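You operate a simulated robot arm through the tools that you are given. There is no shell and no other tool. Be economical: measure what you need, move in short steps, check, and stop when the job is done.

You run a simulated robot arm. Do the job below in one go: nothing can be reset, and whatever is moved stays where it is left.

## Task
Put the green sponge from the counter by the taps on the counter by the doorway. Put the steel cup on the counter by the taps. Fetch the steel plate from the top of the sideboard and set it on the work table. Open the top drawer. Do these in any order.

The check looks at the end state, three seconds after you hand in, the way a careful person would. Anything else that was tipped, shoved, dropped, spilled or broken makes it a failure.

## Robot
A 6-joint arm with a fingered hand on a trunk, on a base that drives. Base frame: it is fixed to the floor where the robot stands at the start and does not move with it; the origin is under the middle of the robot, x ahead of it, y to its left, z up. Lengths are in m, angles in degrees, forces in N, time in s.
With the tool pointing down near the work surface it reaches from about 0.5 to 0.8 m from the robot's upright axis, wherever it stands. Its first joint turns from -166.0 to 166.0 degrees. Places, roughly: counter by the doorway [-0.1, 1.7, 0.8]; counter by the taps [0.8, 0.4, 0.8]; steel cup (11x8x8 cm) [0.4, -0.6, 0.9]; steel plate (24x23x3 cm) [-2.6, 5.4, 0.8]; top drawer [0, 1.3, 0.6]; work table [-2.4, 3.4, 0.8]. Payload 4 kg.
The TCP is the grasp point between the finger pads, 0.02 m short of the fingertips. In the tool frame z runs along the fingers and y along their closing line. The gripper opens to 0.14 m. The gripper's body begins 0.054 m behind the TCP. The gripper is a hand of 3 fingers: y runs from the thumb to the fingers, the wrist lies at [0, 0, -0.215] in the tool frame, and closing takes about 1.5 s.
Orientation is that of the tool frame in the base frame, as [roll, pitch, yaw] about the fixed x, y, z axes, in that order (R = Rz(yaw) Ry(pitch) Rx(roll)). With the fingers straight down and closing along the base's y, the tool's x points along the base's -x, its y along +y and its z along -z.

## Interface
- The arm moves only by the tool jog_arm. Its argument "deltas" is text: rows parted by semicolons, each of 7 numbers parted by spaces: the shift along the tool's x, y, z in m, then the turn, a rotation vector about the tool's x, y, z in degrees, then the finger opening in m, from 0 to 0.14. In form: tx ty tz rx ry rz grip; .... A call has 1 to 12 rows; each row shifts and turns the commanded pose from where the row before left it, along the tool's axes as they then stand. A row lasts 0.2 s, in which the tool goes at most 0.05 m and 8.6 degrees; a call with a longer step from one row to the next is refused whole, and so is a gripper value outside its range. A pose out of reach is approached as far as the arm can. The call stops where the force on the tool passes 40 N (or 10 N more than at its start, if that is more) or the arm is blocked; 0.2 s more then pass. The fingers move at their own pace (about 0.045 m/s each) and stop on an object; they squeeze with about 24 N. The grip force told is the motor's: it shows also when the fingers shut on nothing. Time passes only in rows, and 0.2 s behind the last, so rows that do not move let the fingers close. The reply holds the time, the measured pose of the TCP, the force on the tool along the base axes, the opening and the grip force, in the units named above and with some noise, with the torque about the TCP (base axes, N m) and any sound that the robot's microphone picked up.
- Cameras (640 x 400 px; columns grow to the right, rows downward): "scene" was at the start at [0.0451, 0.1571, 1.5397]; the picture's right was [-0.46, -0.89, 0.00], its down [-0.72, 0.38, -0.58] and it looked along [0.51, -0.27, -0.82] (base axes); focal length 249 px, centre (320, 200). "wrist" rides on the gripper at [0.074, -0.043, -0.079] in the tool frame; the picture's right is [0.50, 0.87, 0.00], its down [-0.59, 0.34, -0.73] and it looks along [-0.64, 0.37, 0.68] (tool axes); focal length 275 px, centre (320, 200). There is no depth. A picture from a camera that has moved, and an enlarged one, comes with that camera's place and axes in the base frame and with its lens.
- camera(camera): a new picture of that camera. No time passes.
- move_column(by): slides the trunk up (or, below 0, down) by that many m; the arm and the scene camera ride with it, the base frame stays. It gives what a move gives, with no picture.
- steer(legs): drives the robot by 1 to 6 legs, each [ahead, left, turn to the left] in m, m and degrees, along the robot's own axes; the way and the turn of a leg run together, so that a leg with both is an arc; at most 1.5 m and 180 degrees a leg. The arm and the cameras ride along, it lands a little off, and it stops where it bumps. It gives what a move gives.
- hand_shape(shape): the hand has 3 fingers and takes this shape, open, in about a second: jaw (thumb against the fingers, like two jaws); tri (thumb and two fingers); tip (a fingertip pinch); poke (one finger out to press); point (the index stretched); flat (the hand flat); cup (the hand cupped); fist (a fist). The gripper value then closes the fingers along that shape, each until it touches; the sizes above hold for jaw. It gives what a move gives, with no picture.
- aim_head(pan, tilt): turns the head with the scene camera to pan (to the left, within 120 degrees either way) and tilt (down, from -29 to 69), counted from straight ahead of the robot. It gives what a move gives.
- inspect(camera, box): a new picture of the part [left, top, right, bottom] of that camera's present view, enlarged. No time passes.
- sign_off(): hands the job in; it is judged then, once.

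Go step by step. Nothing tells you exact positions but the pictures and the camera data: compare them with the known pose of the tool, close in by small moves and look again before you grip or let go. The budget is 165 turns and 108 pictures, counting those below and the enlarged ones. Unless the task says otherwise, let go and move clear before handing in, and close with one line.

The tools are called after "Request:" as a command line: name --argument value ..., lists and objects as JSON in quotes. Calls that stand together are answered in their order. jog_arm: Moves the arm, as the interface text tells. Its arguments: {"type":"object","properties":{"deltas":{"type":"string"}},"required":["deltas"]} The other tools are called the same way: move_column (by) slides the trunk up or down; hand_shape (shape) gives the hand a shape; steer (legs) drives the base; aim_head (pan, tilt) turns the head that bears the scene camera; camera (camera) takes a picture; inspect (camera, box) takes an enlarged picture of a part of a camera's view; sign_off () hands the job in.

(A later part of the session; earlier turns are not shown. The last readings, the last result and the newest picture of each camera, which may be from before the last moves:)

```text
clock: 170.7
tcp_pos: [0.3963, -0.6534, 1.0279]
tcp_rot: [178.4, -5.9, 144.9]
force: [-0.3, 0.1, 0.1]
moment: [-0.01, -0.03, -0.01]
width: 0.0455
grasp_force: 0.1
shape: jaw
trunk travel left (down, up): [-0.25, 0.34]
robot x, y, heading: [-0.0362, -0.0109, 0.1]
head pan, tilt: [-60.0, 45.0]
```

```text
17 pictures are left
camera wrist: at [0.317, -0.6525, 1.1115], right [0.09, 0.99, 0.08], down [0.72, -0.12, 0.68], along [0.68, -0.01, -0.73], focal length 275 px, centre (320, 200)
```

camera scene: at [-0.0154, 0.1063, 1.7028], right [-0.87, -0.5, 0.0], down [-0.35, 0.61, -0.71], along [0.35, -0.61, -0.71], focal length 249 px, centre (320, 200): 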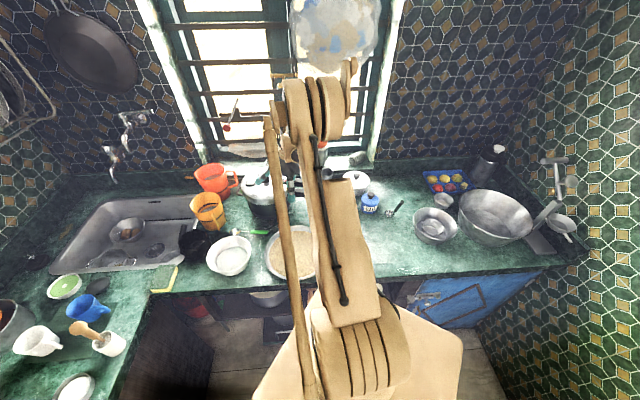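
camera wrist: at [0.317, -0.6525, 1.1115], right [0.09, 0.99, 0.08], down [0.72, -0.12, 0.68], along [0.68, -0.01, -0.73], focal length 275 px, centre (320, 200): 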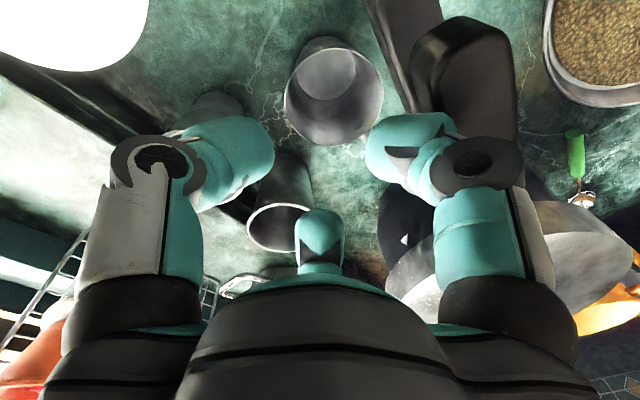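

I fine-rotate 10° for clearance between tumbler, cooker handle and fingers, and lower to just above the rim.

Request:
jog_arm --deltas "0 0 0 0 0 -5 0.042; -0.003 -0.003 0 0 0 -5 0.042; -0.0035 0 0.03 0 0 0 0.042; -0.0035 0 0.03 0 0 0 0.042; 0 0 0 0 0 0 0.042"

Request:
camera --camera "wrist"

```text
clock: 171.9
tcp_pos: [0.3981, -0.6531, 0.968]
tcp_rot: [177.6, -5.4, 155.0]
force: [0.1, -2.6, 0.4]
moment: [0.09, 0.04, 0.04]
width: 0.0423
grasp_force: 0.1
shape: jaw
trunk travel left (down, up): [-0.25, 0.34]
robot x, y, heading: [-0.0376, -0.0116, -0.0]
head pan, tilt: [-60.0, 45.0]
```

```text
16 pictures are left
camera wrist: at [0.3193, -0.6672, 1.0513], right [-0.08, 0.99, 0.08], down [0.72, 0.0, 0.69], along [0.69, 0.12, -0.72], focal length 275 px, centre (320, 200)
```

wrist: 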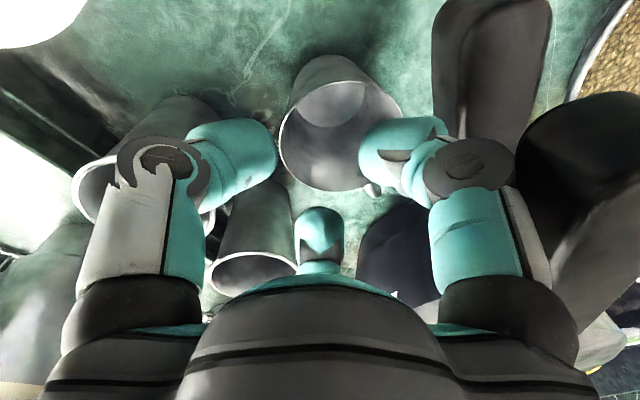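

Rim centre confirmed ≈[0.404,-0.636]. I shift 8 mm outward so the thumb clears the wall outside, and lean a bit more off the handle.

Request:
jog_arm --deltas "0 -0.008 0 0 3 0 0.042; 0 0 0 0 0 0 0.042; -0.003 0 0.02 0 0 0 0.042; 0 0 0 0 0 0 0.042"

Request:
camera --camera "wrist"

```text
clock: 172.9
tcp_pos: [0.3852, -0.6426, 0.9547]
tcp_rot: [177.4, -8.4, 154.9]
force: [1.3, -3.6, -0.2]
moment: [0.05, -0.03, 0.07]
width: 0.0421
grasp_force: 0.1
shape: jaw
out of reach, approached as far as the arm can: row 1, 3
trunk travel left (down, up): [-0.25, 0.34]
robot x, y, heading: [-0.0348, -0.0106, 0.0]
head pan, tilt: [-60.0, 45.0]
```

```text
15 pictures are left
camera wrist: at [0.3099, -0.6599, 1.0412], right [-0.08, 0.99, 0.11], down [0.76, -0.01, 0.65], along [0.65, 0.14, -0.75], focal length 275 px, centre (320, 200)
```

wrist: 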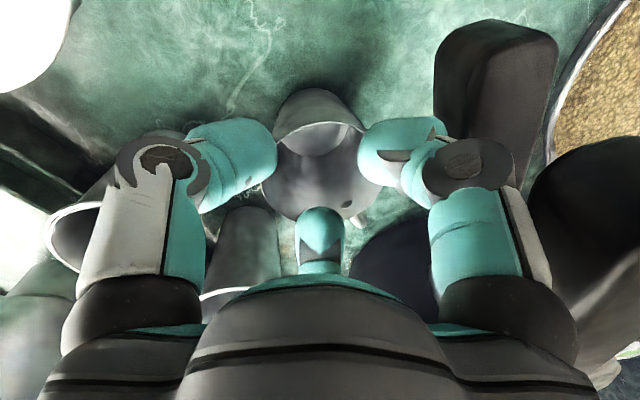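

Leaning costs reach and brought the palm against the cooker handle lightly. I raise straight up, go vertical, lower the trunk for more reach, and approach slightly farther out.

Request:
jog_arm --deltas "0.004 -0.002 -0.03 0 0 0 0.036; 0.004 -0.002 -0.03 0 0 0 0.036; 0.004 0 -0.03 0 0 0 0.036; 0.005 0 -0.04 2 -7.5 0 0.036; 0 0 -0.04 0 0 -5 0.036"

Request:
move_column --by -0.1

```text
clock: 174.1
tcp_pos: [0.3837, -0.6557, 1.1274]
tcp_rot: [179.3, -0.9, 159.8]
force: [0.2, -1.1, 0.0]
moment: [0.01, -0.05, 0.02]
width: 0.0361
grasp_force: 0.0
shape: jaw
trunk travel left (down, up): [-0.25, 0.34]
robot x, y, heading: [-0.0363, -0.0106, 0.2]
head pan, tilt: [-60.0, 45.0]
```

```text
clock: 175.5
tcp_pos: [0.3834, -0.6553, 1.0254]
tcp_rot: [179.4, -0.9, 159.7]
force: [0.5, 0.5, -0.5]
moment: [0.02, 0.0, -0.02]
width: 0.0363
grasp_force: 0.0
shape: jaw
trunk travel left (down, up): [-0.15, 0.44]
robot x, y, heading: [-0.0366, -0.0139, 0.0]
head pan, tilt: [-60.0, 45.0]
```

Request:
jog_arm --deltas "-0.0137 -0.0024 0 0 0 0 0.036; 0 0 0.03 0 0 0 0.036; 0 0 0.03 0 0 0 0.036; 0 0 0 0 0 0 0.036"

Request:
camera --camera "wrist"

```text
clock: 176.5
tcp_pos: [0.3938, -0.6615, 0.9671]
tcp_rot: [179.3, -0.9, 159.8]
force: [0.5, -0.2, -0.9]
moment: [-0.04, -0.01, 0.01]
width: 0.0361
grasp_force: 0.0
shape: jaw
trunk travel left (down, up): [-0.15, 0.44]
robot x, y, heading: [-0.0371, -0.0097, -0.0]
head pan, tilt: [-60.0, 45.0]
```

```text
14 pictures are left
camera wrist: at [0.311, -0.678, 1.0449], right [-0.17, 0.99, 0.02], down [0.68, 0.1, 0.73], along [0.72, 0.14, -0.68], focal length 275 px, centre (320, 200)
```

wrist: 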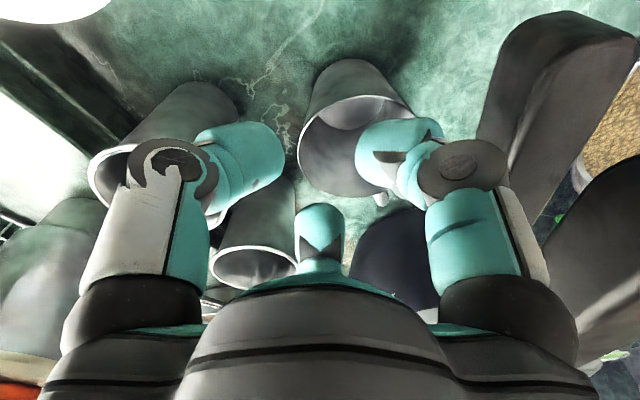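

No contact now and the fingers line up: two inside the rim, thumb outside. Descend slowly.

Request:
jog_arm --deltas "0 0.002 0.02 0 0 0 0.036; 0 0 0.02 0 0 0 0.036; 0 0 0.012 0 0 0 0.036; 0 0 0.01 0 0 0 0.036; 0 0 0 0 0 0 0.036"

Request:
camera --camera "wrist"

```text
clock: 177.2
tcp_pos: [0.397, -0.6564, 0.9255]
tcp_rot: [179.4, -0.8, 160.0]
force: [1.2, 4.4, 32.2]
moment: [0.47, -0.52, 0.16]
width: 0.0363
grasp_force: 0.0
shape: jaw
trunk travel left (down, up): [-0.15, 0.44]
robot x, y, heading: [-0.0334, -0.0108, 0.3]
head pan, tilt: [-60.0, 45.0]
stopped in row 3: the force on the tool passed its limit (the readings are from after the stop); the commanded pose is now the measured one
```

```text
13 pictures are left
camera wrist: at [0.3132, -0.6727, 1.0054], right [-0.17, 0.98, 0.02], down [0.67, 0.11, 0.73], along [0.72, 0.14, -0.68], focal length 275 px, centre (320, 200)
```

wrist: 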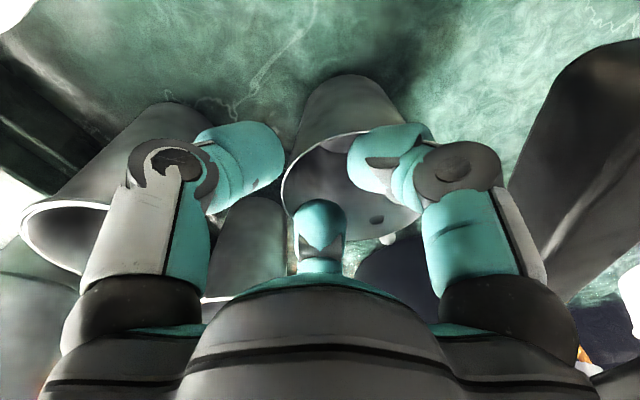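

The curled fingers meet the far rim about 1 cm below its edge. That depth may suffice: relieve slightly and close on the wall.

Request:
jog_arm --deltas "0 0 -0.004 0 0 0 0.036; 0 0 0 0 0 0 0.0; 0 0 0 0 0 0 0.0; 0 0 0 0 0 0 0.0; 0 0 0 0 0 0 0.0; 0 0 0 0 0 0 0.0"

Request:
camera --camera "wrist"

```text
clock: 178.6
tcp_pos: [0.3964, -0.6584, 0.9272]
tcp_rot: [179.2, -0.7, 159.8]
force: [-0.5, -2.3, 10.8]
moment: [-0.05, 0.03, -0.02]
width: 0.0154
grasp_force: 23.6
shape: jaw
trunk travel left (down, up): [-0.15, 0.44]
robot x, y, heading: [-0.037, -0.0121, 0.1]
head pan, tilt: [-60.0, 45.0]
```

```text
12 pictures are left
camera wrist: at [0.3132, -0.6751, 1.0067], right [-0.17, 0.98, 0.02], down [0.68, 0.11, 0.73], along [0.72, 0.14, -0.68], focal length 275 px, centre (320, 200)
```

wrist: 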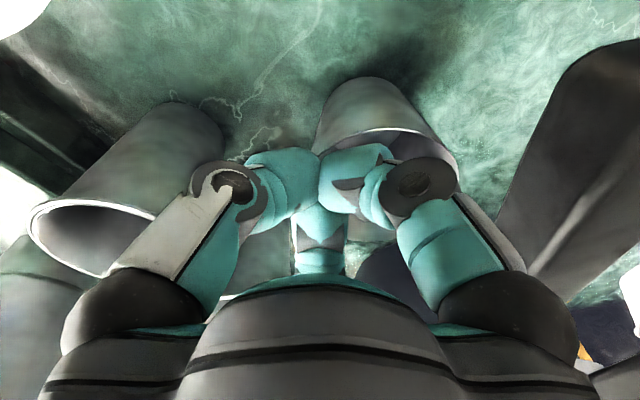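

The wall seems pinched between thumb and fingers. Test lift by 2 cm.

Request:
jog_arm --deltas "0 0 -0.01 0 0 0 0.0; 0 0 -0.01 0 0 0 0.0; 0 0 0 0 0 0 0.0"

Request:
camera --camera "wrist"

```text
clock: 179.4
tcp_pos: [0.3975, -0.6598, 0.9461]
tcp_rot: [179.3, -0.9, 159.9]
force: [0.8, 0.0, 0.0]
moment: [0.01, 0.01, -0.02]
width: 0.0151
grasp_force: 23.9
shape: jaw
trunk travel left (down, up): [-0.15, 0.44]
robot x, y, heading: [-0.0382, -0.0128, 0.2]
head pan, tilt: [-60.0, 45.0]
```

```text
11 pictures are left
camera wrist: at [0.3141, -0.6758, 1.0258], right [-0.17, 0.98, 0.02], down [0.68, 0.11, 0.73], along [0.72, 0.14, -0.68], focal length 275 px, centre (320, 200)
```

wrist: 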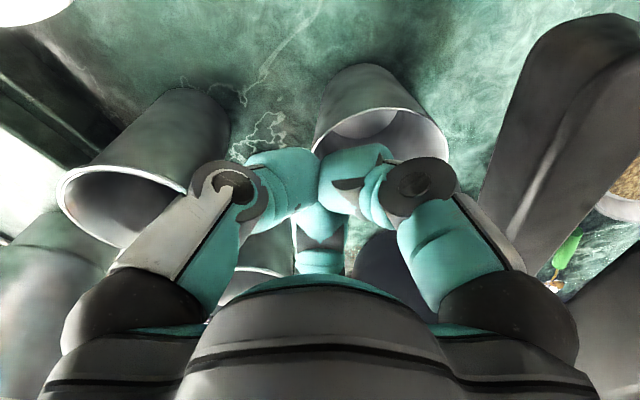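

The gripped rim point stayed with the camera while the tumblers shifted, and the grip reads 24 N at 15 mm — the cup may indeed be held. I lift 4 cm more and check.

Request:
jog_arm --deltas "0 0 -0.015 0 0 0 0.0; 0 0 -0.015 0 0 0 0.0; 0 0 -0.015 0 0 0 0.0; 0 0 0 0 0 0 0.0"

Request:
camera --camera "wrist"

```text
clock: 180.4
tcp_pos: [0.3972, -0.6599, 0.9936]
tcp_rot: [179.3, -1.0, 159.9]
force: [0.2, 0.4, 0.1]
moment: [0.0, -0.02, -0.02]
width: 0.0153
grasp_force: 24.3
shape: jaw
trunk travel left (down, up): [-0.15, 0.44]
robot x, y, heading: [-0.0379, -0.013, 0.2]
head pan, tilt: [-60.0, 45.0]
```

```text
10 pictures are left
camera wrist: at [0.3142, -0.6767, 1.0714], right [-0.17, 0.98, 0.02], down [0.68, 0.11, 0.73], along [0.72, 0.14, -0.68], focal length 275 px, centre (320, 200)
```

wrist: 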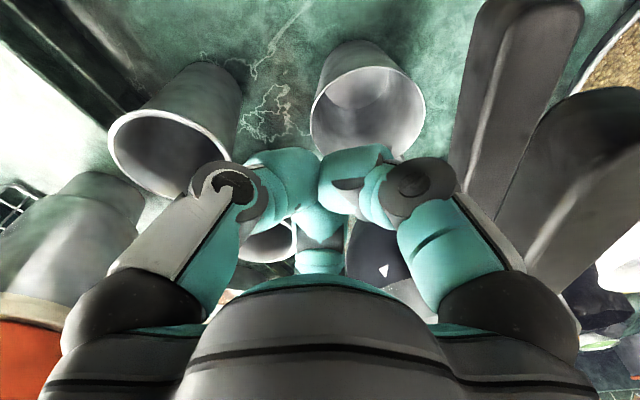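

Not held. The curled jaw fingers can't go deep enough; I rise and check the "tip" shape, which may pinch with straighter fingers.

Request:
jog_arm --deltas "0 0 -0.04 0 0 0 0.03; 0 0 -0.04 0 0 0 0.03; 0 0 -0.03 0 0 0 0.03"

Request:
hand_shape --shape "tip"

Request:
jog_arm --deltas "0 0 0 0 0 0 0.04; 0 0 0 0 0 0 0.04; 0 0 0 0 0 0 0.04; 0 0 0 0 0 0 0.04; 0 0 0 0 0 0 0.04; 0 0 0 0 0 0 0.04"

Request:
camera --camera "wrist"

```text
clock: 181.2
tcp_pos: [0.3974, -0.6608, 1.1028]
tcp_rot: [179.3, -0.9, 159.9]
force: [0.2, 0.3, -0.2]
moment: [0.02, 0.04, -0.02]
width: 0.0299
grasp_force: 0.0
shape: jaw
trunk travel left (down, up): [-0.15, 0.44]
robot x, y, heading: [-0.0343, -0.0091, 0.0]
head pan, tilt: [-60.0, 45.0]
```

```text
clock: 182.1
tcp_pos: [0.3966, -0.6609, 1.1018]
tcp_rot: [179.3, -0.8, 159.9]
force: [-0.2, -0.2, 0.1]
moment: [0.0, 0.0, 0.06]
width: 0.1399
grasp_force: 0.1
shape: tip
trunk travel left (down, up): [-0.15, 0.44]
robot x, y, heading: [-0.0359, -0.0107, 0.1]
head pan, tilt: [-60.0, 45.0]
```

```text
clock: 183.5
tcp_pos: [0.3971, -0.6611, 1.1032]
tcp_rot: [179.4, -0.8, 159.9]
force: [0.3, -0.2, 0.7]
moment: [0.01, -0.03, 0.02]
width: 0.0403
grasp_force: 0.0
shape: tip
trunk travel left (down, up): [-0.15, 0.44]
robot x, y, heading: [-0.0355, -0.0125, -0.1]
head pan, tilt: [-60.0, 45.0]
```

```text
9 pictures are left
camera wrist: at [0.3138, -0.6779, 1.1815], right [-0.17, 0.98, 0.02], down [0.68, 0.11, 0.73], along [0.72, 0.14, -0.68], focal length 275 px, centre (320, 200)
```

wrist: 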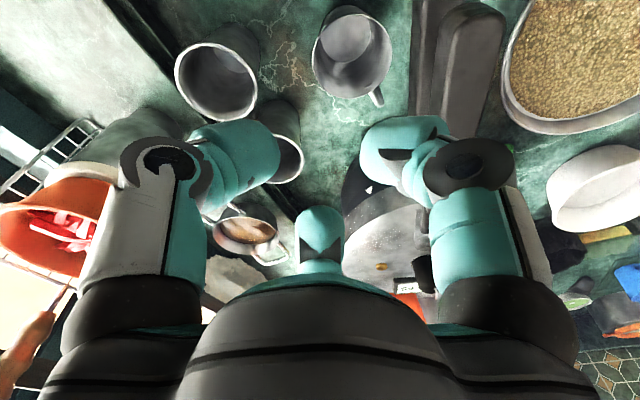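

"Tip" looks the same geometrically, but the cup is well seen: rim centre [0.396,-0.629]. I retry the wall pinch with a much smaller opening so the fingers are steeper and go deeper.

Request:
jog_arm --deltas "0.009 -0.004 0 0 0 0 0.024; 0 0 0.04 0 0 0 0.024; 0 0 0.04 0 0 0 0.024; 0 0 0.04 0 0 0 0.024; 0 0 0.028 0 0 0 0.024; 0 0 0 0 0 0 0.024"

Request:
jog_arm --deltas "0 0 0.01 0 0 0 0.024; 0 0 0.01 0 0 0 0.024; 0 0 0.008 0 0 0 0.024; 0 0 0.008 0 0 0 0.024; 0 0 0.006 0 0 0 0.024"

```text
clock: 184.9
tcp_pos: [0.3882, -0.658, 0.9544]
tcp_rot: [179.4, -0.9, 160.0]
force: [-0.3, -1.4, 0.0]
moment: [0.03, 0.01, 0.0]
width: 0.0239
grasp_force: 0.1
shape: tip
trunk travel left (down, up): [-0.15, 0.44]
robot x, y, heading: [-0.0381, -0.0144, 0.1]
head pan, tilt: [-60.0, 45.0]
```

```text
clock: 186.1
tcp_pos: [0.3867, -0.6548, 0.9144]
tcp_rot: [179.4, -0.7, 160.0]
force: [2.2, 1.9, 39.2]
moment: [0.51, -0.18, -0.01]
width: 0.0223
grasp_force: 0.0
shape: tip
trunk travel left (down, up): [-0.15, 0.44]
robot x, y, heading: [-0.0395, -0.0124, 0.1]
head pan, tilt: [-60.0, 45.0]
```

Now ~2 cm below the rim with the inner fingers resting on it. Close and test-lift.

Request:
jog_arm --deltas "0 0 -0.002 0 0 0 0.0; 0 0 0 0 0 0 0.0; 0 0 0 0 0 0 0.0; 0 0 0 0 0 0 0.0; 0 0 0 0 0 0 0.0"

Request:
jog_arm --deltas "0 0 -0.01 0 0 0 0.0; 0 0 -0.015 0 0 0 0.0; 0 0 -0.015 0 0 0 0.0; 0 0 0 0 0 0 0.0"

Request:
camera --camera "wrist"

```text
clock: 187.3
tcp_pos: [0.3867, -0.6579, 0.913]
tcp_rot: [179.3, -0.9, 159.9]
force: [0.4, 0.4, -0.5]
moment: [-0.01, 0.03, 0.0]
width: 0.0188
grasp_force: 24.1
shape: tip
trunk travel left (down, up): [-0.15, 0.44]
robot x, y, heading: [-0.0363, -0.0109, 0.0]
head pan, tilt: [-60.0, 45.0]
```

```text
clock: 188.3
tcp_pos: [0.3854, -0.6609, 0.9541]
tcp_rot: [179.3, -0.9, 159.9]
force: [-0.4, -0.4, -1.0]
moment: [-0.04, -0.01, 0.04]
width: 0.019
grasp_force: 24.0
shape: tip
trunk travel left (down, up): [-0.15, 0.44]
robot x, y, heading: [-0.0375, -0.0131, 0.2]
head pan, tilt: [-60.0, 45.0]
```

```text
8 pictures are left
camera wrist: at [0.3037, -0.6766, 1.0327], right [-0.17, 0.98, 0.02], down [0.68, 0.1, 0.73], along [0.72, 0.14, -0.68], focal length 275 px, centre (320, 200)
```

wrist: 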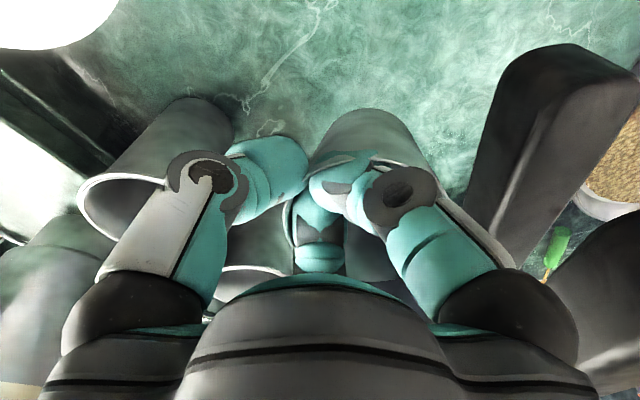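

The cup is held by its wall. Lift straight up well clear of the cooker, then draw in toward the robot.

Request:
jog_arm --deltas "0 0 -0.02 0 0 0 0; 0 0 -0.03 0 0 0 0; 0 0 -0.03 0 0 0 0; 0 0 -0.03 0 0 0 0; 0 0 -0.03 0 0 0 0; 0 0 -0.03 0 0 0 0; 0 0 -0.03 0 0 0 0; 0 0 -0.03 0 0 0 0; 0 0 -0.03 0 0 0 0; 0 0 -0.03 0 0 0 0"

Request:
jog_arm --deltas "0.0324 0.0234 0 0 0 0 0; 0.0324 0.0234 0 0 0 0 0; 0.0324 0.0234 0 0 0 0 0; 0.0324 0.0234 0 0 0 0 0"

```text
clock: 190.4
tcp_pos: [0.387, -0.6629, 1.138]
tcp_rot: [179.1, -1.2, 159.9]
force: [0.4, -0.8, -0.7]
moment: [-0.04, 0.02, 0.02]
width: 0.0189
grasp_force: 23.9
shape: tip
out of reach, approached as far as the arm can: row 8, 10
trunk travel left (down, up): [-0.15, 0.44]
robot x, y, heading: [-0.0371, -0.0113, 0.1]
head pan, tilt: [-60.0, 45.0]
stopped in row 10: the arm was blocked; the commanded pose is now the measured one
```

```text
clock: 191.4
tcp_pos: [0.2893, -0.5184, 1.1501]
tcp_rot: [179.4, -0.7, 159.9]
force: [0.0, 0.9, -0.8]
moment: [-0.07, -0.02, -0.04]
width: 0.019
grasp_force: 24.2
shape: tip
trunk travel left (down, up): [-0.15, 0.44]
robot x, y, heading: [-0.0372, -0.0072, -0.1]
head pan, tilt: [-60.0, 45.0]
```

Raise the trunk for clearance, then swing over to the tap-side counter.

Request:
move_column --by 0.12

Request:
jog_arm --deltas "-0.0286 0.0373 0 0 0 -4.45 0; -0.0286 0.0373 0 0 0 -4.45 0; -0.0286 0.0373 0 0 0 -4.45 0; -0.0286 0.0373 0 0 0 -4.45 0; -0.0286 0.0373 0 0 0 -4.45 0; -0.0286 0.0373 0 0 0 -4.45 0; -0.0286 0.0373 0 0 0 -4.45 0; -0.0286 0.0373 0 0 0 -4.45 0; -0.0286 0.0373 0 0 0 -4.45 0; -0.0286 0.0373 0 0 0 -4.45 0; -0.0286 0.0373 0 0 0 -4.45 0; -0.0286 0.0373 0 0 0 -4.45 0"

Request:
jog_arm --deltas "-0.0286 0.0373 0 0 0 -4.45 0; -0.0286 0.0373 0 0 0 -4.45 0"

```text
clock: 192.9
tcp_pos: [0.2914, -0.5217, 1.2682]
tcp_rot: [179.4, -0.8, 159.9]
force: [0.5, 0.9, -0.3]
moment: [-0.05, 0.01, -0.03]
width: 0.0186
grasp_force: 23.7
shape: tip
trunk travel left (down, up): [-0.27, 0.32]
robot x, y, heading: [-0.033, -0.0124, 0.1]
head pan, tilt: [-60.0, 45.0]
```

```text
clock: 195.6
tcp_pos: [0.5895, -0.0643, 1.2706]
tcp_rot: [179.0, 0.0, -146.5]
force: [-0.4, 0.0, -0.1]
moment: [-0.06, -0.02, 0.0]
width: 0.0186
grasp_force: 23.7
shape: tip
trunk travel left (down, up): [-0.27, 0.32]
robot x, y, heading: [-0.0387, -0.0079, 0.3]
head pan, tilt: [-60.0, 45.0]
```

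```text
clock: 196.2
tcp_pos: [0.5936, 0.0308, 1.2725]
tcp_rot: [178.9, 0.3, -137.8]
force: [0.1, 0.2, -0.6]
moment: [-0.03, 0.0, 0.01]
width: 0.0189
grasp_force: 24.5
shape: tip
trunk travel left (down, up): [-0.27, 0.32]
robot x, y, heading: [-0.0391, -0.0122, 0.2]
head pan, tilt: [-60.0, 45.0]
```

Now drive 3.5 cm ahead and position the cup above the former sponge spot.

Request:
steer --legs '[[0.035, 0.005, 0]]'

Request:
jog_arm --deltas "-0.0343 -0.0203 0 0 0 0 0; -0.0343 -0.0203 0 0 0 0 0; -0.0343 -0.0203 0 0 0 0 0; -0.0343 -0.0203 0 0 0 0 0; 0 0 0 0 0 0 0"

Request:
move_column --by -0.12

Request:
aim_head --pan -8 --tilt 48

Request:
jog_arm --deltas "0 0 0.04 0 0 0 0; 0 0 0.04 0 0 0 0; 0 0 0.04 0 0 0 0; 0 0 0.02 0 0 0 0"

Request:
inspect --camera "scene" --box '[230, 90, 430, 215]'

```text
clock: 197.0
tcp_pos: [0.6312, 0.0361, 1.2721]
tcp_rot: [178.9, 0.1, -137.8]
force: [0.8, -0.1, -2.4]
moment: [-0.06, 0.04, -0.02]
width: 0.0191
grasp_force: 24.6
shape: tip
trunk travel left (down, up): [-0.27, 0.32]
robot x, y, heading: [-0.0025, 0.0008, 0.2]
head pan, tilt: [-60.0, 45.0]
```

```text
clock: 198.2
tcp_pos: [0.7829, 0.067, 1.2749]
tcp_rot: [179.0, 0.2, -137.8]
force: [-0.1, -0.1, -1.3]
moment: [-0.03, -0.01, 0.01]
width: 0.019
grasp_force: 23.6
shape: tip
trunk travel left (down, up): [-0.27, 0.32]
robot x, y, heading: [-0.0017, -0.0019, 0.1]
head pan, tilt: [-60.0, 45.0]
```

```text
clock: 199.7
tcp_pos: [0.7849, 0.0661, 1.1546]
tcp_rot: [179.1, 0.2, -137.8]
force: [0.2, 0.7, -0.7]
moment: [0.01, -0.02, -0.01]
width: 0.0188
grasp_force: 24.1
shape: tip
trunk travel left (down, up): [-0.15, 0.44]
robot x, y, heading: [-0.0039, -0.007, 0.0]
head pan, tilt: [-60.0, 45.0]
```

```text
clock: 200.9
tcp_pos: [0.7847, 0.068, 1.1547]
tcp_rot: [179.0, 0.2, -137.8]
force: [0.1, 0.4, 0.0]
moment: [-0.03, -0.04, 0.01]
width: 0.0186
grasp_force: 24.1
shape: tip
trunk travel left (down, up): [-0.15, 0.44]
robot x, y, heading: [-0.0023, -0.0041, 0.1]
head pan, tilt: [-8.0, 48.0]
```

```text
clock: 201.9
tcp_pos: [0.7825, 0.0691, 1.0145]
tcp_rot: [179.0, 0.2, -137.8]
force: [-0.8, 0.5, -1.4]
moment: [-0.06, -0.01, -0.03]
width: 0.0188
grasp_force: 23.6
shape: tip
trunk travel left (down, up): [-0.15, 0.44]
robot x, y, heading: [-0.0038, -0.0069, 0.0]
head pan, tilt: [-8.0, 48.0]
```

```text
3.20 times, centred on (330, 152) of scene
camera zoom: at [0.0565, 0.1745, 1.5485], right [-0.14, -0.99, 0.0], down [-0.74, 0.1, -0.67], along [0.66, -0.09, -0.74], focal length 798 px, centre (288, 352)
```

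zoom: 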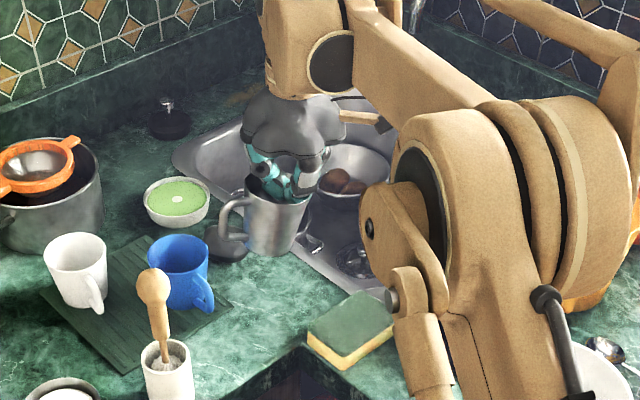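

The cup is held upright over a free patch. Lower it until contact.

Request:
jog_arm --deltas "-0.003 0.004 0.04 0 0 0 0; 0 0 0.03 0 0 0 0; 0 0 0.015 0 0 0 0; 0 0 0.008 0 0 0 0; 0 0 0.006 0 0 0 0; 0 0 0.005 0 0 0 0; 0 0 0.004 0 0 0 0"

```text
clock: 203.5
tcp_pos: [0.7786, 0.0753, 0.9084]
tcp_rot: [179.1, 0.3, -137.7]
force: [5.0, -1.6, 30.2]
moment: [0.24, 0.01, -0.1]
width: 0.019
grasp_force: 23.7
shape: tip
trunk travel left (down, up): [-0.15, 0.44]
robot x, y, heading: [-0.0014, -0.0025, 0.1]
head pan, tilt: [-8.0, 48.0]
```

Request:
jog_arm --deltas "0 0 -0.003 0 0 0 0; 0 0 0 0 0 0 0.03; 0 0 0 0 0 0 0.03; 0 0 0 0 0 0 0.03; 0 0 -0.006 0 0 0 0.03; 0 0 -0.01 0 0 0 0.03; 0 0 -0.015 0 0 0 0.03; 0 0 -0.03 0 0 0 0.03; 0 0 -0.04 0 0 0 0.03; 0 0 -0.04 0 0 0 0.03; 0 0 -0.04 0 0 0 0.03"

Request:
inspect --camera "scene" --box '[230, 90, 430, 215]'

```text
clock: 204.5
tcp_pos: [0.7791, 0.0782, 0.9136]
tcp_rot: [179.0, 0.5, -137.7]
force: [0.8, 2.0, 31.7]
moment: [0.47, 0.22, -0.08]
width: 0.0265
grasp_force: 0.0
shape: tip
trunk travel left (down, up): [-0.15, 0.44]
robot x, y, heading: [-0.0003, -0.0051, 0.2]
head pan, tilt: [-8.0, 48.0]
stopped in row 4: the force on the tool passed its limit (the readings are from after the stop); the commanded pose is now the measured one
```

```text
3.20 times, centred on (330, 152) of scene
camera zoom: at [0.0521, 0.1743, 1.5488], right [-0.14, -0.99, 0.0], down [-0.73, 0.1, -0.67], along [0.66, -0.09, -0.74], focal length 798 px, centre (288, 352)
```

zoom: 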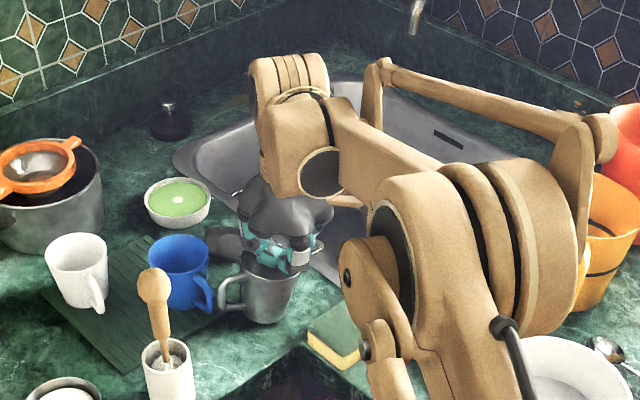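

The cup stands on the counter; fingers press the rim. Rise gently.

Request:
jog_arm --deltas "0 0 -0.008 0 0 0 0.026; 0 0 -0.01 0 0 0 0.026; 0 0 -0.015 0 0 0 0.026; 0 0 -0.03 0 0 0 0.026; 0 0 -0.04 0 0 0 0.026; 0 0 -0.04 0 0 0 0.026; 0 0 -0.04 0 0 0 0.026"

Request:
inspect --camera "scene" --box '[230, 90, 430, 215]'

```text
clock: 206.1
tcp_pos: [0.7843, 0.0719, 1.0934]
tcp_rot: [179.0, 0.2, -137.8]
force: [0.5, -0.1, 0.9]
moment: [-0.01, -0.01, -0.04]
width: 0.0261
grasp_force: 0.0
shape: tip
trunk travel left (down, up): [-0.15, 0.44]
robot x, y, heading: [-0.0031, -0.0027, 0.2]
head pan, tilt: [-8.0, 48.0]
```

```text
3.20 times, centred on (330, 152) of scene
camera zoom: at [0.0559, 0.1746, 1.5485], right [-0.14, -0.99, 0.0], down [-0.74, 0.1, -0.67], along [0.66, -0.09, -0.74], focal length 798 px, centre (288, 352)
```

zoom: 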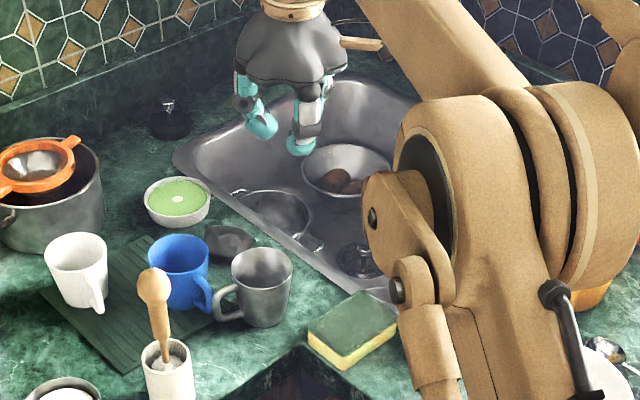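

The cup stands safely on the tap counter. Last: the plate. I retract the arm and drive out along the aisle through the doorway.

Request:
jog_arm --deltas "0.039 0.0217 -0.005 0 0 0 0.06; 0.039 0.0217 -0.005 0 0 0 0.06; 0.039 0.0217 -0.005 0 0 0 0.06; 0.039 0.0217 -0.005 0 0 0 0.06; 0.039 0.0217 -0.005 0 0 0 0.06; 0.034 0.02 -0.005 0 0 -5 0.06"

Request:
steer --legs '[[-0.22, 0, 0], [-0.28, 0.55, 0], [0, 0, 30]]'

Request:
steer --legs '[[-0.04, 1.37, 0]]'

Request:
aim_head --pan 90 --tilt 22

Request:
camera --camera "scene"

```text
clock: 207.5
tcp_pos: [0.524, 0.0148, 1.1245]
tcp_rot: [179.1, 0.4, -132.8]
force: [-0.3, -1.0, 0.4]
moment: [-0.03, -0.01, -0.04]
width: 0.0598
grasp_force: 0.1
shape: tip
trunk travel left (down, up): [-0.15, 0.44]
robot x, y, heading: [-0.0008, -0.006, 0.3]
head pan, tilt: [-8.0, 48.0]
```

```text
clock: 213.8
tcp_pos: [-0.0563, 0.825, 1.1248]
tcp_rot: [179.0, 0.3, -102.6]
force: [-0.3, -0.4, -0.3]
moment: [0.02, -0.01, 0.02]
width: 0.06
grasp_force: 0.1
shape: tip
trunk travel left (down, up): [-0.15, 0.44]
robot x, y, heading: [-0.5014, 0.5474, 30.2]
head pan, tilt: [-8.0, 48.0]
```

```text
clock: 220.6
tcp_pos: [-0.778, 1.9904, 1.1259]
tcp_rot: [179.1, 0.3, -102.9]
force: [0.0, 0.8, 0.4]
moment: [-0.03, 0.0, 0.01]
width: 0.0595
grasp_force: 0.0
shape: tip
trunk travel left (down, up): [-0.15, 0.44]
robot x, y, heading: [-1.2291, 1.7096, 29.9]
head pan, tilt: [-8.0, 48.0]
```

```text
clock: 222.3
tcp_pos: [-0.778, 1.9901, 1.1244]
tcp_rot: [179.0, 0.3, -102.8]
force: [-0.6, 0.5, 0.6]
moment: [-0.02, -0.03, 0.02]
width: 0.0597
grasp_force: 0.2
shape: tip
trunk travel left (down, up): [-0.15, 0.44]
robot x, y, heading: [-1.2248, 1.7088, 30.0]
head pan, tilt: [90.0, 22.0]
```

```text
4 pictures are left
camera scene: at [-1.3835, 1.9456, 1.5881], right [0.87, 0.5, 0.0], down [0.19, -0.32, -0.93], along [-0.46, 0.8, -0.37], focal length 249 px, centre (320, 200)
```

scene: 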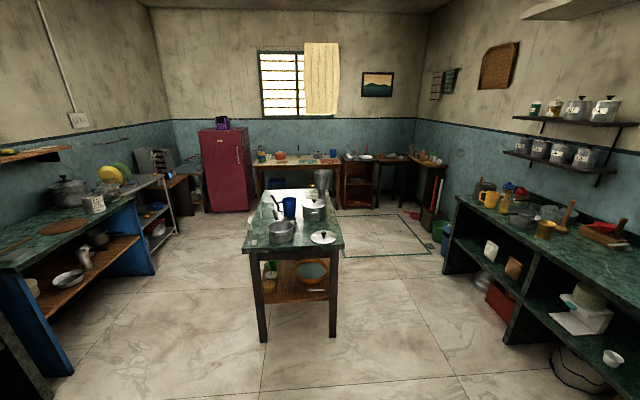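

I can see the whole room: work table in the middle, the sideboard with the plate at the back wall (straight ahead along the right aisle). I drive there.

Request:
steer --legs '[[0, 0.8, 0], [0, 0, 90], [0, -0.59, 0], [1.25, 0, 0], [0.85, -0.06, 0]]'

Request:
aim_head --pan 0 --tilt 38

Request:
camera --camera "scene"

```text
clock: 243.2
tcp_pos: [-2.2951, 5.0032, 1.1252]
tcp_rot: [179.0, 0.3, -15.0]
force: [-0.9, 0.6, 0.2]
moment: [0.01, 0.01, -0.02]
width: 0.0597
grasp_force: 0.1
shape: tip
trunk travel left (down, up): [-0.15, 0.44]
robot x, y, heading: [-2.0331, 4.544, 117.8]
head pan, tilt: [90.0, 22.0]
```

```text
clock: 244.9
tcp_pos: [-2.2949, 5.002, 1.125]
tcp_rot: [179.0, 0.3, -15.0]
force: [-0.3, -0.7, -0.3]
moment: [0.01, -0.01, 0.02]
width: 0.0597
grasp_force: 0.1
shape: tip
trunk travel left (down, up): [-0.15, 0.44]
robot x, y, heading: [-2.0304, 4.5437, 118.0]
head pan, tilt: [0.0, 38.0]
```

```text
3 pictures are left
camera scene: at [-2.2307, 4.5151, 1.563], right [0.88, 0.47, 0.0], down [0.29, -0.54, -0.79], along [-0.37, 0.7, -0.62], focal length 249 px, centre (320, 200)
```

scene: 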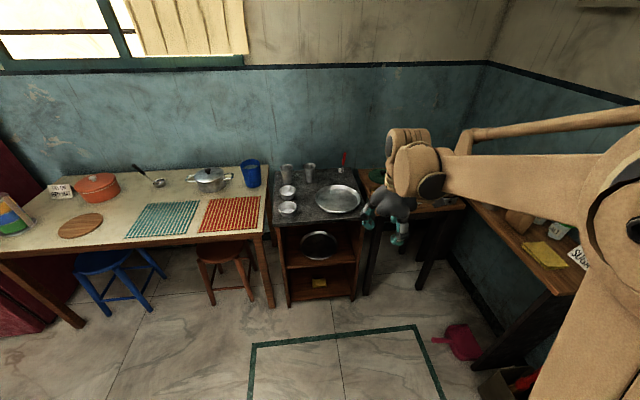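

The plate lies on the sideboard at [-2.608,5.415], matching the given place. Before grasping I look back at the work table to find a free spot.

Request:
aim_head --pan 120 --tilt 40

Request:
camera --camera "scene"

```text
clock: 246.9
tcp_pos: [-2.2959, 5.0021, 1.1247]
tcp_rot: [178.9, 0.3, -14.9]
force: [-1.0, 0.2, -0.8]
moment: [0.0, 0.0, 0.03]
width: 0.0599
grasp_force: 0.1
shape: tip
trunk travel left (down, up): [-0.15, 0.44]
robot x, y, heading: [-2.0302, 4.5434, 118.1]
head pan, tilt: [120.0, 40.0]
```

```text
2 pictures are left
camera scene: at [-2.2355, 4.3668, 1.56], right [-0.85, 0.53, 0.0], down [0.34, 0.54, -0.77], along [-0.41, -0.65, -0.64], focal length 249 px, centre (320, 200)
```

scene: 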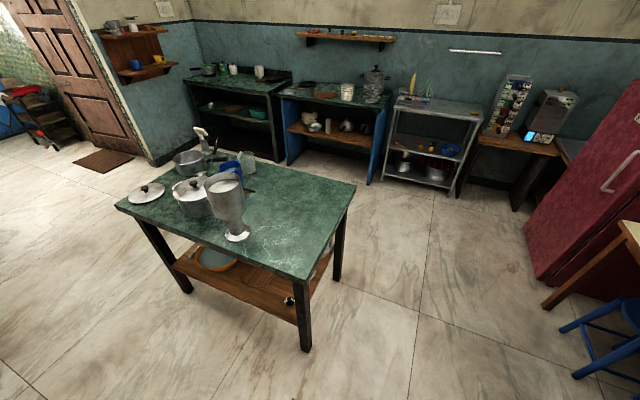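

The table's near end has a large free area around [-2.58,3.57]. Now approach the plate: drive ahead 0.3 m, turn the wrist, and hover over its right rim.

Request:
steer --legs '[[0.3, 0, 0]]'

Request:
jog_arm --deltas "0 0 0 0 0 7.67 0.05; 0 0 0 0 0 7.67 0.05; 0 0 0 0 0 7.67 0.05; 0 0 0 0 0 7.67 0.05; 0 0 0 0 0 7.67 0.05; 0 0 0 0 0 7.67 0.05; 0 0 0 0 0 7.67 0.05; 0 0 0 0 0 7.67 0.05; 0 0 0 0 0 7.67 0.05"

Request:
jog_arm --deltas "-0.0413 0.0104 0 0 0 0 0.05; -0.0413 0.0104 0 0 0 0 0.05; -0.0413 0.0104 0 0 0 0 0.05; -0.0413 0.0104 0 0 0 0 0.05; 0 0 0.04 0 0 0 0.05; 0 0 0.04 0 0 0 0.05; 0 0 0.04 0 0 0 0.05; 0 0 0.03 0 0 0 0.05"

```text
clock: 248.9
tcp_pos: [-2.4348, 5.2743, 1.1252]
tcp_rot: [179.1, 0.3, -15.2]
force: [0.1, -0.7, 0.0]
moment: [0.0, 0.0, 0.02]
width: 0.0598
grasp_force: 0.0
shape: tip
trunk travel left (down, up): [-0.15, 0.44]
robot x, y, heading: [-2.1745, 4.8138, 117.6]
head pan, tilt: [120.0, 40.0]
```

```text
clock: 250.9
tcp_pos: [-2.4346, 5.274, 1.1262]
tcp_rot: [179.3, -0.7, -84.4]
force: [-0.2, 0.9, 0.5]
moment: [0.02, -0.01, 0.02]
width: 0.0504
grasp_force: 0.1
shape: tip
trunk travel left (down, up): [-0.15, 0.44]
robot x, y, heading: [-2.1752, 4.8124, 117.7]
head pan, tilt: [120.0, 40.0]
```

```text
clock: 252.7
tcp_pos: [-2.4943, 5.43, 0.9718]
tcp_rot: [179.3, -0.9, -84.3]
force: [0.5, -0.1, -0.8]
moment: [-0.01, 0.0, -0.02]
width: 0.0504
grasp_force: 0.0
shape: tip
trunk travel left (down, up): [-0.15, 0.44]
robot x, y, heading: [-2.1724, 4.8123, 117.5]
head pan, tilt: [120.0, 40.0]
```

Request:
camera --camera "wrist"

```text
1 pictures are left
camera wrist: at [-2.4424, 5.3611, 1.0501], right [-0.81, -0.58, 0.02], down [-0.39, 0.56, 0.73], along [-0.44, 0.59, -0.68], focal length 275 px, centre (320, 200)
```

wrist: 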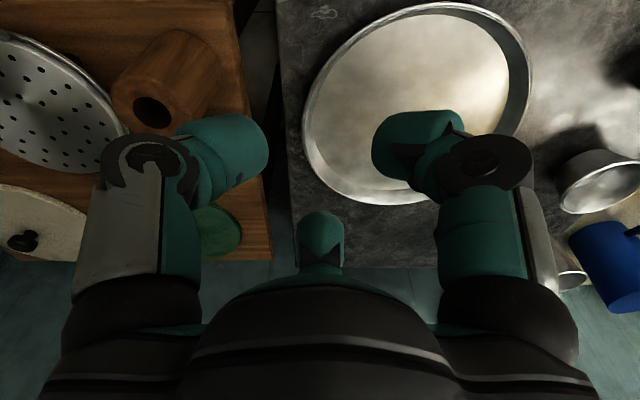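

The TCP is right above the plate's rim (rim z≈0.79, centre ≈[-2.615,5.438]). I nudge 3 mm inward, narrow the opening and descend over the rim.

Request:
jog_arm --deltas "0 0.003 0.03 0 0 0 0.03; 0 0 0.04 0 0 0 0.03; 0 0 0.04 0 0 0 0.03; 0 0 0.03 0 0 0 0.03; 0 0 0.012 0 0 0 0.03; 0 0 0.008 0 0 0 0.03; 0 0 0.006 0 0 0 0.03; 0 0 0.006 0 0 0 0.03; 0 0 0.006 0 0 0 0.03; 0 0 0.006 0 0 0 0.03"

```text
clock: 254.9
tcp_pos: [-2.4986, 5.4265, 0.7909]
tcp_rot: [179.2, -0.7, -84.3]
force: [6.2, 7.5, 32.6]
moment: [0.2, -0.17, 0.0]
width: 0.0255
grasp_force: 24.4
shape: tip
trunk travel left (down, up): [-0.15, 0.44]
robot x, y, heading: [-2.1745, 4.816, 117.5]
head pan, tilt: [120.0, 40.0]
```

Request:
jog_arm --deltas "0 0 -0.003 0 0 0 0; 0 0 0 0 0 0 0; 0 0 0 0 0 0 0; 0 0 0 0 0 0 0; 0 0 0 0 0 0 0"

Request:
jog_arm --deltas "0 0 -0.008 0 0 0 0; 0 0 -0.008 0 0 0 0; 0 0 0 0 0 0 0; 0 0 0 0 0 0 0"

```text
clock: 256.1
tcp_pos: [-2.501, 5.4265, 0.7927]
tcp_rot: [179.3, -0.8, -84.3]
force: [3.3, -2.8, 8.2]
moment: [0.01, -0.11, -0.01]
width: 0.0239
grasp_force: 24.2
shape: tip
trunk travel left (down, up): [-0.15, 0.44]
robot x, y, heading: [-2.1703, 4.8161, 117.5]
head pan, tilt: [120.0, 40.0]
```

```text
clock: 257.1
tcp_pos: [-2.499, 5.4283, 0.8073]
tcp_rot: [179.4, -0.8, -84.3]
force: [0.5, -0.5, 0.7]
moment: [-0.03, -0.02, -0.01]
width: 0.023
grasp_force: 24.0
shape: tip
trunk travel left (down, up): [-0.15, 0.44]
robot x, y, heading: [-2.1731, 4.8144, 117.4]
head pan, tilt: [120.0, 40.0]
```

Request:
jog_arm --deltas "0 0 -0.015 0 0 0 0; 0 0 -0.015 0 0 0 0; 0 0 -0.015 0 0 0 0; 0 0 -0.015 0 0 0 0; 0 0 0 0 0 0 0; 0 0 0 0 0 0 0"

```text
clock: 258.5
tcp_pos: [-2.4992, 5.4296, 0.8674]
tcp_rot: [179.4, -0.8, -84.3]
force: [0.3, 0.1, 0.2]
moment: [0.03, 0.01, 0.0]
width: 0.0231
grasp_force: 23.5
shape: tip
trunk travel left (down, up): [-0.15, 0.44]
robot x, y, heading: [-2.1746, 4.8163, 117.9]
head pan, tilt: [120.0, 40.0]
```

Request:
aim_head --pan 10 --tilt 45

Request:
jog_arm --deltas "0 0 0 0 0 0 0; 0 0 0 0 0 0 0"

Request:
jog_arm --deltas "0 0 0 0 0 0 0; 0 0 0 0 0 0 0"

```text
clock: 260.4
tcp_pos: [-2.499, 5.4297, 0.8674]
tcp_rot: [179.3, -0.9, -84.3]
force: [-0.4, -0.2, 0.1]
moment: [0.0, 0.0, 0.01]
width: 0.0231
grasp_force: 24.2
shape: tip
trunk travel left (down, up): [-0.15, 0.44]
robot x, y, heading: [-2.172, 4.8154, 118.0]
head pan, tilt: [10.0, 45.0]
```

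```text
clock: 261.0
tcp_pos: [-2.4986, 5.4293, 0.868]
tcp_rot: [179.3, -0.7, -84.3]
force: [-0.3, 0.3, 0.0]
moment: [0.02, -0.02, -0.01]
width: 0.0231
grasp_force: 23.9
shape: tip
trunk travel left (down, up): [-0.15, 0.44]
robot x, y, heading: [-2.172, 4.8149, 117.7]
head pan, tilt: [10.0, 45.0]
```

```text
clock: 261.6
tcp_pos: [-2.4988, 5.4296, 0.8675]
tcp_rot: [179.3, -0.9, -84.3]
force: [-0.1, -0.3, -0.3]
moment: [-0.03, 0.03, 0.01]
width: 0.0229
grasp_force: 24.7
shape: tip
trunk travel left (down, up): [-0.15, 0.44]
robot x, y, heading: [-2.1724, 4.8126, 117.7]
head pan, tilt: [10.0, 45.0]
```

The torque reads zero, so the plate slipped off – its wall is flared. I'll lean the tool outward 25° along the wall, and use the last picture to align.

Request:
jog_arm --deltas "0 0 -0.03 0 0 0 0.04; 0 0 0 -8.3 0 0 0.04; 0 0 0 -8.3 0 0 0.04; 0 0 0 -8.3 0 0 0.04; 0 0 0 0 0 0 0.04"

Request:
camera --camera "wrist"

```text
clock: 262.8
tcp_pos: [-2.4981, 5.4301, 0.897]
tcp_rot: [154.4, -0.9, -84.3]
force: [-0.6, 0.0, 0.2]
moment: [0.05, 0.0, 0.01]
width: 0.04
grasp_force: 0.2
shape: tip
trunk travel left (down, up): [-0.15, 0.44]
robot x, y, heading: [-2.1757, 4.8136, 117.8]
head pan, tilt: [10.0, 45.0]
```

```text
0 pictures are left
camera wrist: at [-2.418, 5.3633, 0.9505], right [-0.73, -0.57, 0.38], down [-0.05, 0.6, 0.8], along [-0.68, 0.56, -0.46], focal length 275 px, centre (320, 200)
```

wrist: 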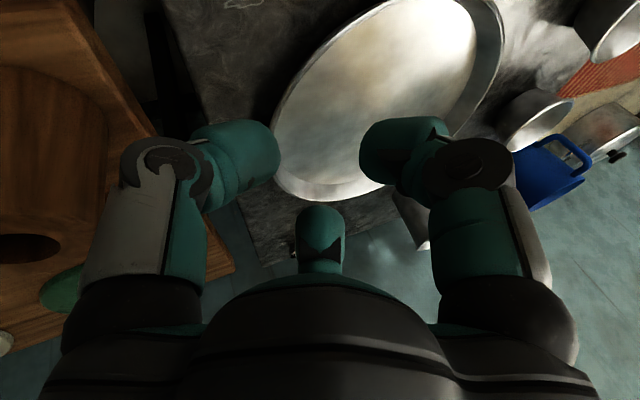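

The plate's right rim is now at about [-2.537,5.444] (it slid 4 cm inward). I align, and descend with the leaned tool.

Request:
jog_arm --deltas "-0.009 0.0198 0.0095 0 0 0 0.036; -0.009 0.0198 0.0095 0 0 0 0.036; 0 -0.0111 0.0231 0 0 0 0.036; 0 -0.0111 0.0231 0 0 0 0.036; 0 -0.0111 0.0231 0 0 0 0.036; 0 -0.0029 0.0061 0 0 0 0.036; 0 -0.0029 0.0061 0 0 0 0.036; 0 -0.0029 0.0061 0 0 0 0.036; 0 -0.0029 0.0061 0 0 0 0.036; 0 -0.0029 0.0061 0 0 0 0.036"

```text
clock: 264.8
tcp_pos: [-2.5399, 5.4424, 0.7996]
tcp_rot: [154.2, -0.7, -84.5]
force: [6.1, -2.5, 28.5]
moment: [0.13, -0.3, 0.02]
width: 0.0369
grasp_force: 0.1
shape: tip
trunk travel left (down, up): [-0.15, 0.44]
robot x, y, heading: [-2.1737, 4.8148, 117.6]
head pan, tilt: [10.0, 45.0]
stopped in row 10: the force on the tool passed its limit (the readings are from after the stop); the commanded pose is now the measured one
```

Thumb touches the sideboard outside the plate – as desired. Close and check the torque on lifting.

Request:
jog_arm --deltas "0 0.001 -0.002 0 0 0 0.0; 0 0 0 0 0 0 0.0; 0 0 0 0 0 0 0.0; 0 0 0 0 0 0 0.0; 0 0 0 0 0 0 0.0; 0 0 0 0 0 0 0.0"

Request:
jog_arm --deltas "0 0.0022 -0.0045 0 0 0 0; 0 0.0043 -0.009 0 0 0 0; 0 0.0043 -0.009 0 0 0 0; 0 0.0043 -0.009 0 0 0 0; 0 0.0043 -0.009 0 0 0 0; 0 0 0 0 0 0 0; 0 0 0 0 0 0 0"

```text
clock: 266.2
tcp_pos: [-2.5402, 5.4424, 0.8012]
tcp_rot: [154.2, -0.5, -84.5]
force: [-3.5, 8.8, 36.0]
moment: [0.11, -0.18, -0.01]
width: 0.0275
grasp_force: 23.5
shape: tip
trunk travel left (down, up): [-0.15, 0.44]
robot x, y, heading: [-2.1756, 4.8141, 117.5]
head pan, tilt: [10.0, 45.0]
```

```text
clock: 267.8
tcp_pos: [-2.5409, 5.4441, 0.8444]
tcp_rot: [154.4, -0.8, -84.3]
force: [-0.2, -0.1, -2.1]
moment: [-0.01, -0.23, 0.01]
width: 0.0245
grasp_force: 24.2
shape: tip
trunk travel left (down, up): [-0.15, 0.44]
robot x, y, heading: [-2.1756, 4.8148, 117.6]
head pan, tilt: [10.0, 45.0]
```

The wrench now shows −2.1 N and −0.23 N·m: the plate is held, level, with its centre ~11 cm from the grip. Raise the trunk and check it stays.

Request:
move_column --by 0.3

Request:
steer --legs '[[-0.5, 0.1, 0]]'

```text
clock: 270.8
tcp_pos: [-2.5407, 5.4449, 1.1431]
tcp_rot: [154.3, -0.8, -84.4]
force: [0.5, 1.1, -2.9]
moment: [0.0, -0.2, 0.05]
width: 0.0244
grasp_force: 24.0
shape: tip
trunk travel left (down, up): [-0.45, 0.14]
robot x, y, heading: [-2.1739, 4.8126, 117.3]
head pan, tilt: [10.0, 45.0]
```

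```text
clock: 273.9
tcp_pos: [-2.401, 4.9448, 1.1432]
tcp_rot: [154.4, -0.8, -83.8]
force: [0.4, -0.2, -1.6]
moment: [0.02, -0.22, 0.0]
width: 0.0244
grasp_force: 23.6
shape: tip
trunk travel left (down, up): [-0.45, 0.14]
robot x, y, heading: [-2.0232, 4.3202, 118.3]
head pan, tilt: [10.0, 45.0]
```

Still held. Turn left toward the table.

Request:
steer --legs '[[0, 0, 31], [0, 0, 31], [0, 0, 30]]'

```text
clock: 278.8
tcp_pos: [-2.6342, 3.9124, 1.1424]
tcp_rot: [154.4, -0.8, 9.0]
force: [-0.9, 0.0, -2.0]
moment: [0.23, 0.04, 0.04]
width: 0.0245
grasp_force: 24.2
shape: tip
trunk travel left (down, up): [-0.45, 0.14]
robot x, y, heading: [-2.0304, 4.3197, -149.0]
head pan, tilt: [10.0, 45.0]
```

Plate still held (torque consistent). Shift so the plate is over the free table area, then lower gradually.

Request:
steer --legs '[[0.088, 0.217, 0]]'

Request:
move_column --by -0.24

```text
clock: 280.5
tcp_pos: [-2.5977, 3.6839, 1.1422]
tcp_rot: [154.4, -0.8, 9.0]
force: [0.1, -0.2, -2.5]
moment: [0.27, 0.07, 0.0]
width: 0.0245
grasp_force: 24.2
shape: tip
trunk travel left (down, up): [-0.45, 0.14]
robot x, y, heading: [-1.9911, 4.0896, -149.1]
head pan, tilt: [10.0, 45.0]
```

```text
clock: 283.0
tcp_pos: [-2.5976, 3.6849, 0.9042]
tcp_rot: [154.3, -0.7, 9.0]
force: [0.0, -0.3, -2.8]
moment: [0.25, 0.04, 0.01]
width: 0.0246
grasp_force: 24.4
shape: tip
trunk travel left (down, up): [-0.21, 0.38]
robot x, y, heading: [-1.9927, 4.0886, -148.8]
head pan, tilt: [10.0, 45.0]
```

Request:
jog_arm --deltas "0 -0.0052 0.0108 0 0 0 0; 0 -0.0052 0.0108 0 0 0 0; 0 -0.0052 0.0108 0 0 0 0; 0 -0.0035 0.0072 0 0 0 0; 0 -0.0035 0.0072 0 0 0 0; 0 0 0 0 0 0 0"

```text
clock: 284.4
tcp_pos: [-2.596, 3.6861, 0.8503]
tcp_rot: [154.4, -0.9, 9.0]
force: [-0.8, 1.1, -1.9]
moment: [0.26, 0.04, 0.03]
width: 0.0245
grasp_force: 23.9
shape: tip
trunk travel left (down, up): [-0.21, 0.38]
robot x, y, heading: [-1.9906, 4.089, -149.2]
head pan, tilt: [10.0, 45.0]
```

Request:
jog_arm --deltas "0 -0.0026 0.0054 0 0 0 0; 0 -0.0026 0.0054 0 0 0 0; 0 -0.0026 0.0054 0 0 0 0; 0 -0.0026 0.0054 0 0 0 0; 0 0 0 0 0 0 0"

```text
clock: 285.6
tcp_pos: [-2.5958, 3.6848, 0.8264]
tcp_rot: [154.4, -0.8, 9.0]
force: [-0.3, 0.0, -2.4]
moment: [0.24, 0.01, -0.03]
width: 0.0246
grasp_force: 24.1
shape: tip
trunk travel left (down, up): [-0.21, 0.38]
robot x, y, heading: [-1.9929, 4.0923, -149.1]
head pan, tilt: [10.0, 45.0]
```

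Request:
jog_arm --deltas "0 -0.0022 0.0045 0 0 0 0; 0 -0.0022 0.0045 0 0 0 0; 0 -0.0022 0.0045 0 0 0 0; 0 0 0 0 0 0 0"

```text
clock: 286.2
tcp_pos: [-2.5951, 3.6864, 0.824]
tcp_rot: [154.1, -0.6, 9.0]
force: [0.4, 2.9, 27.5]
moment: [0.3, 0.0, -0.06]
width: 0.0259
grasp_force: 24.3
shape: tip
trunk travel left (down, up): [-0.21, 0.38]
robot x, y, heading: [-1.9879, 4.0911, -149.1]
head pan, tilt: [10.0, 45.0]
stopped in row 2: the force on the tool passed its limit (the readings are from after the stop); the commanded pose is now the measured one
```

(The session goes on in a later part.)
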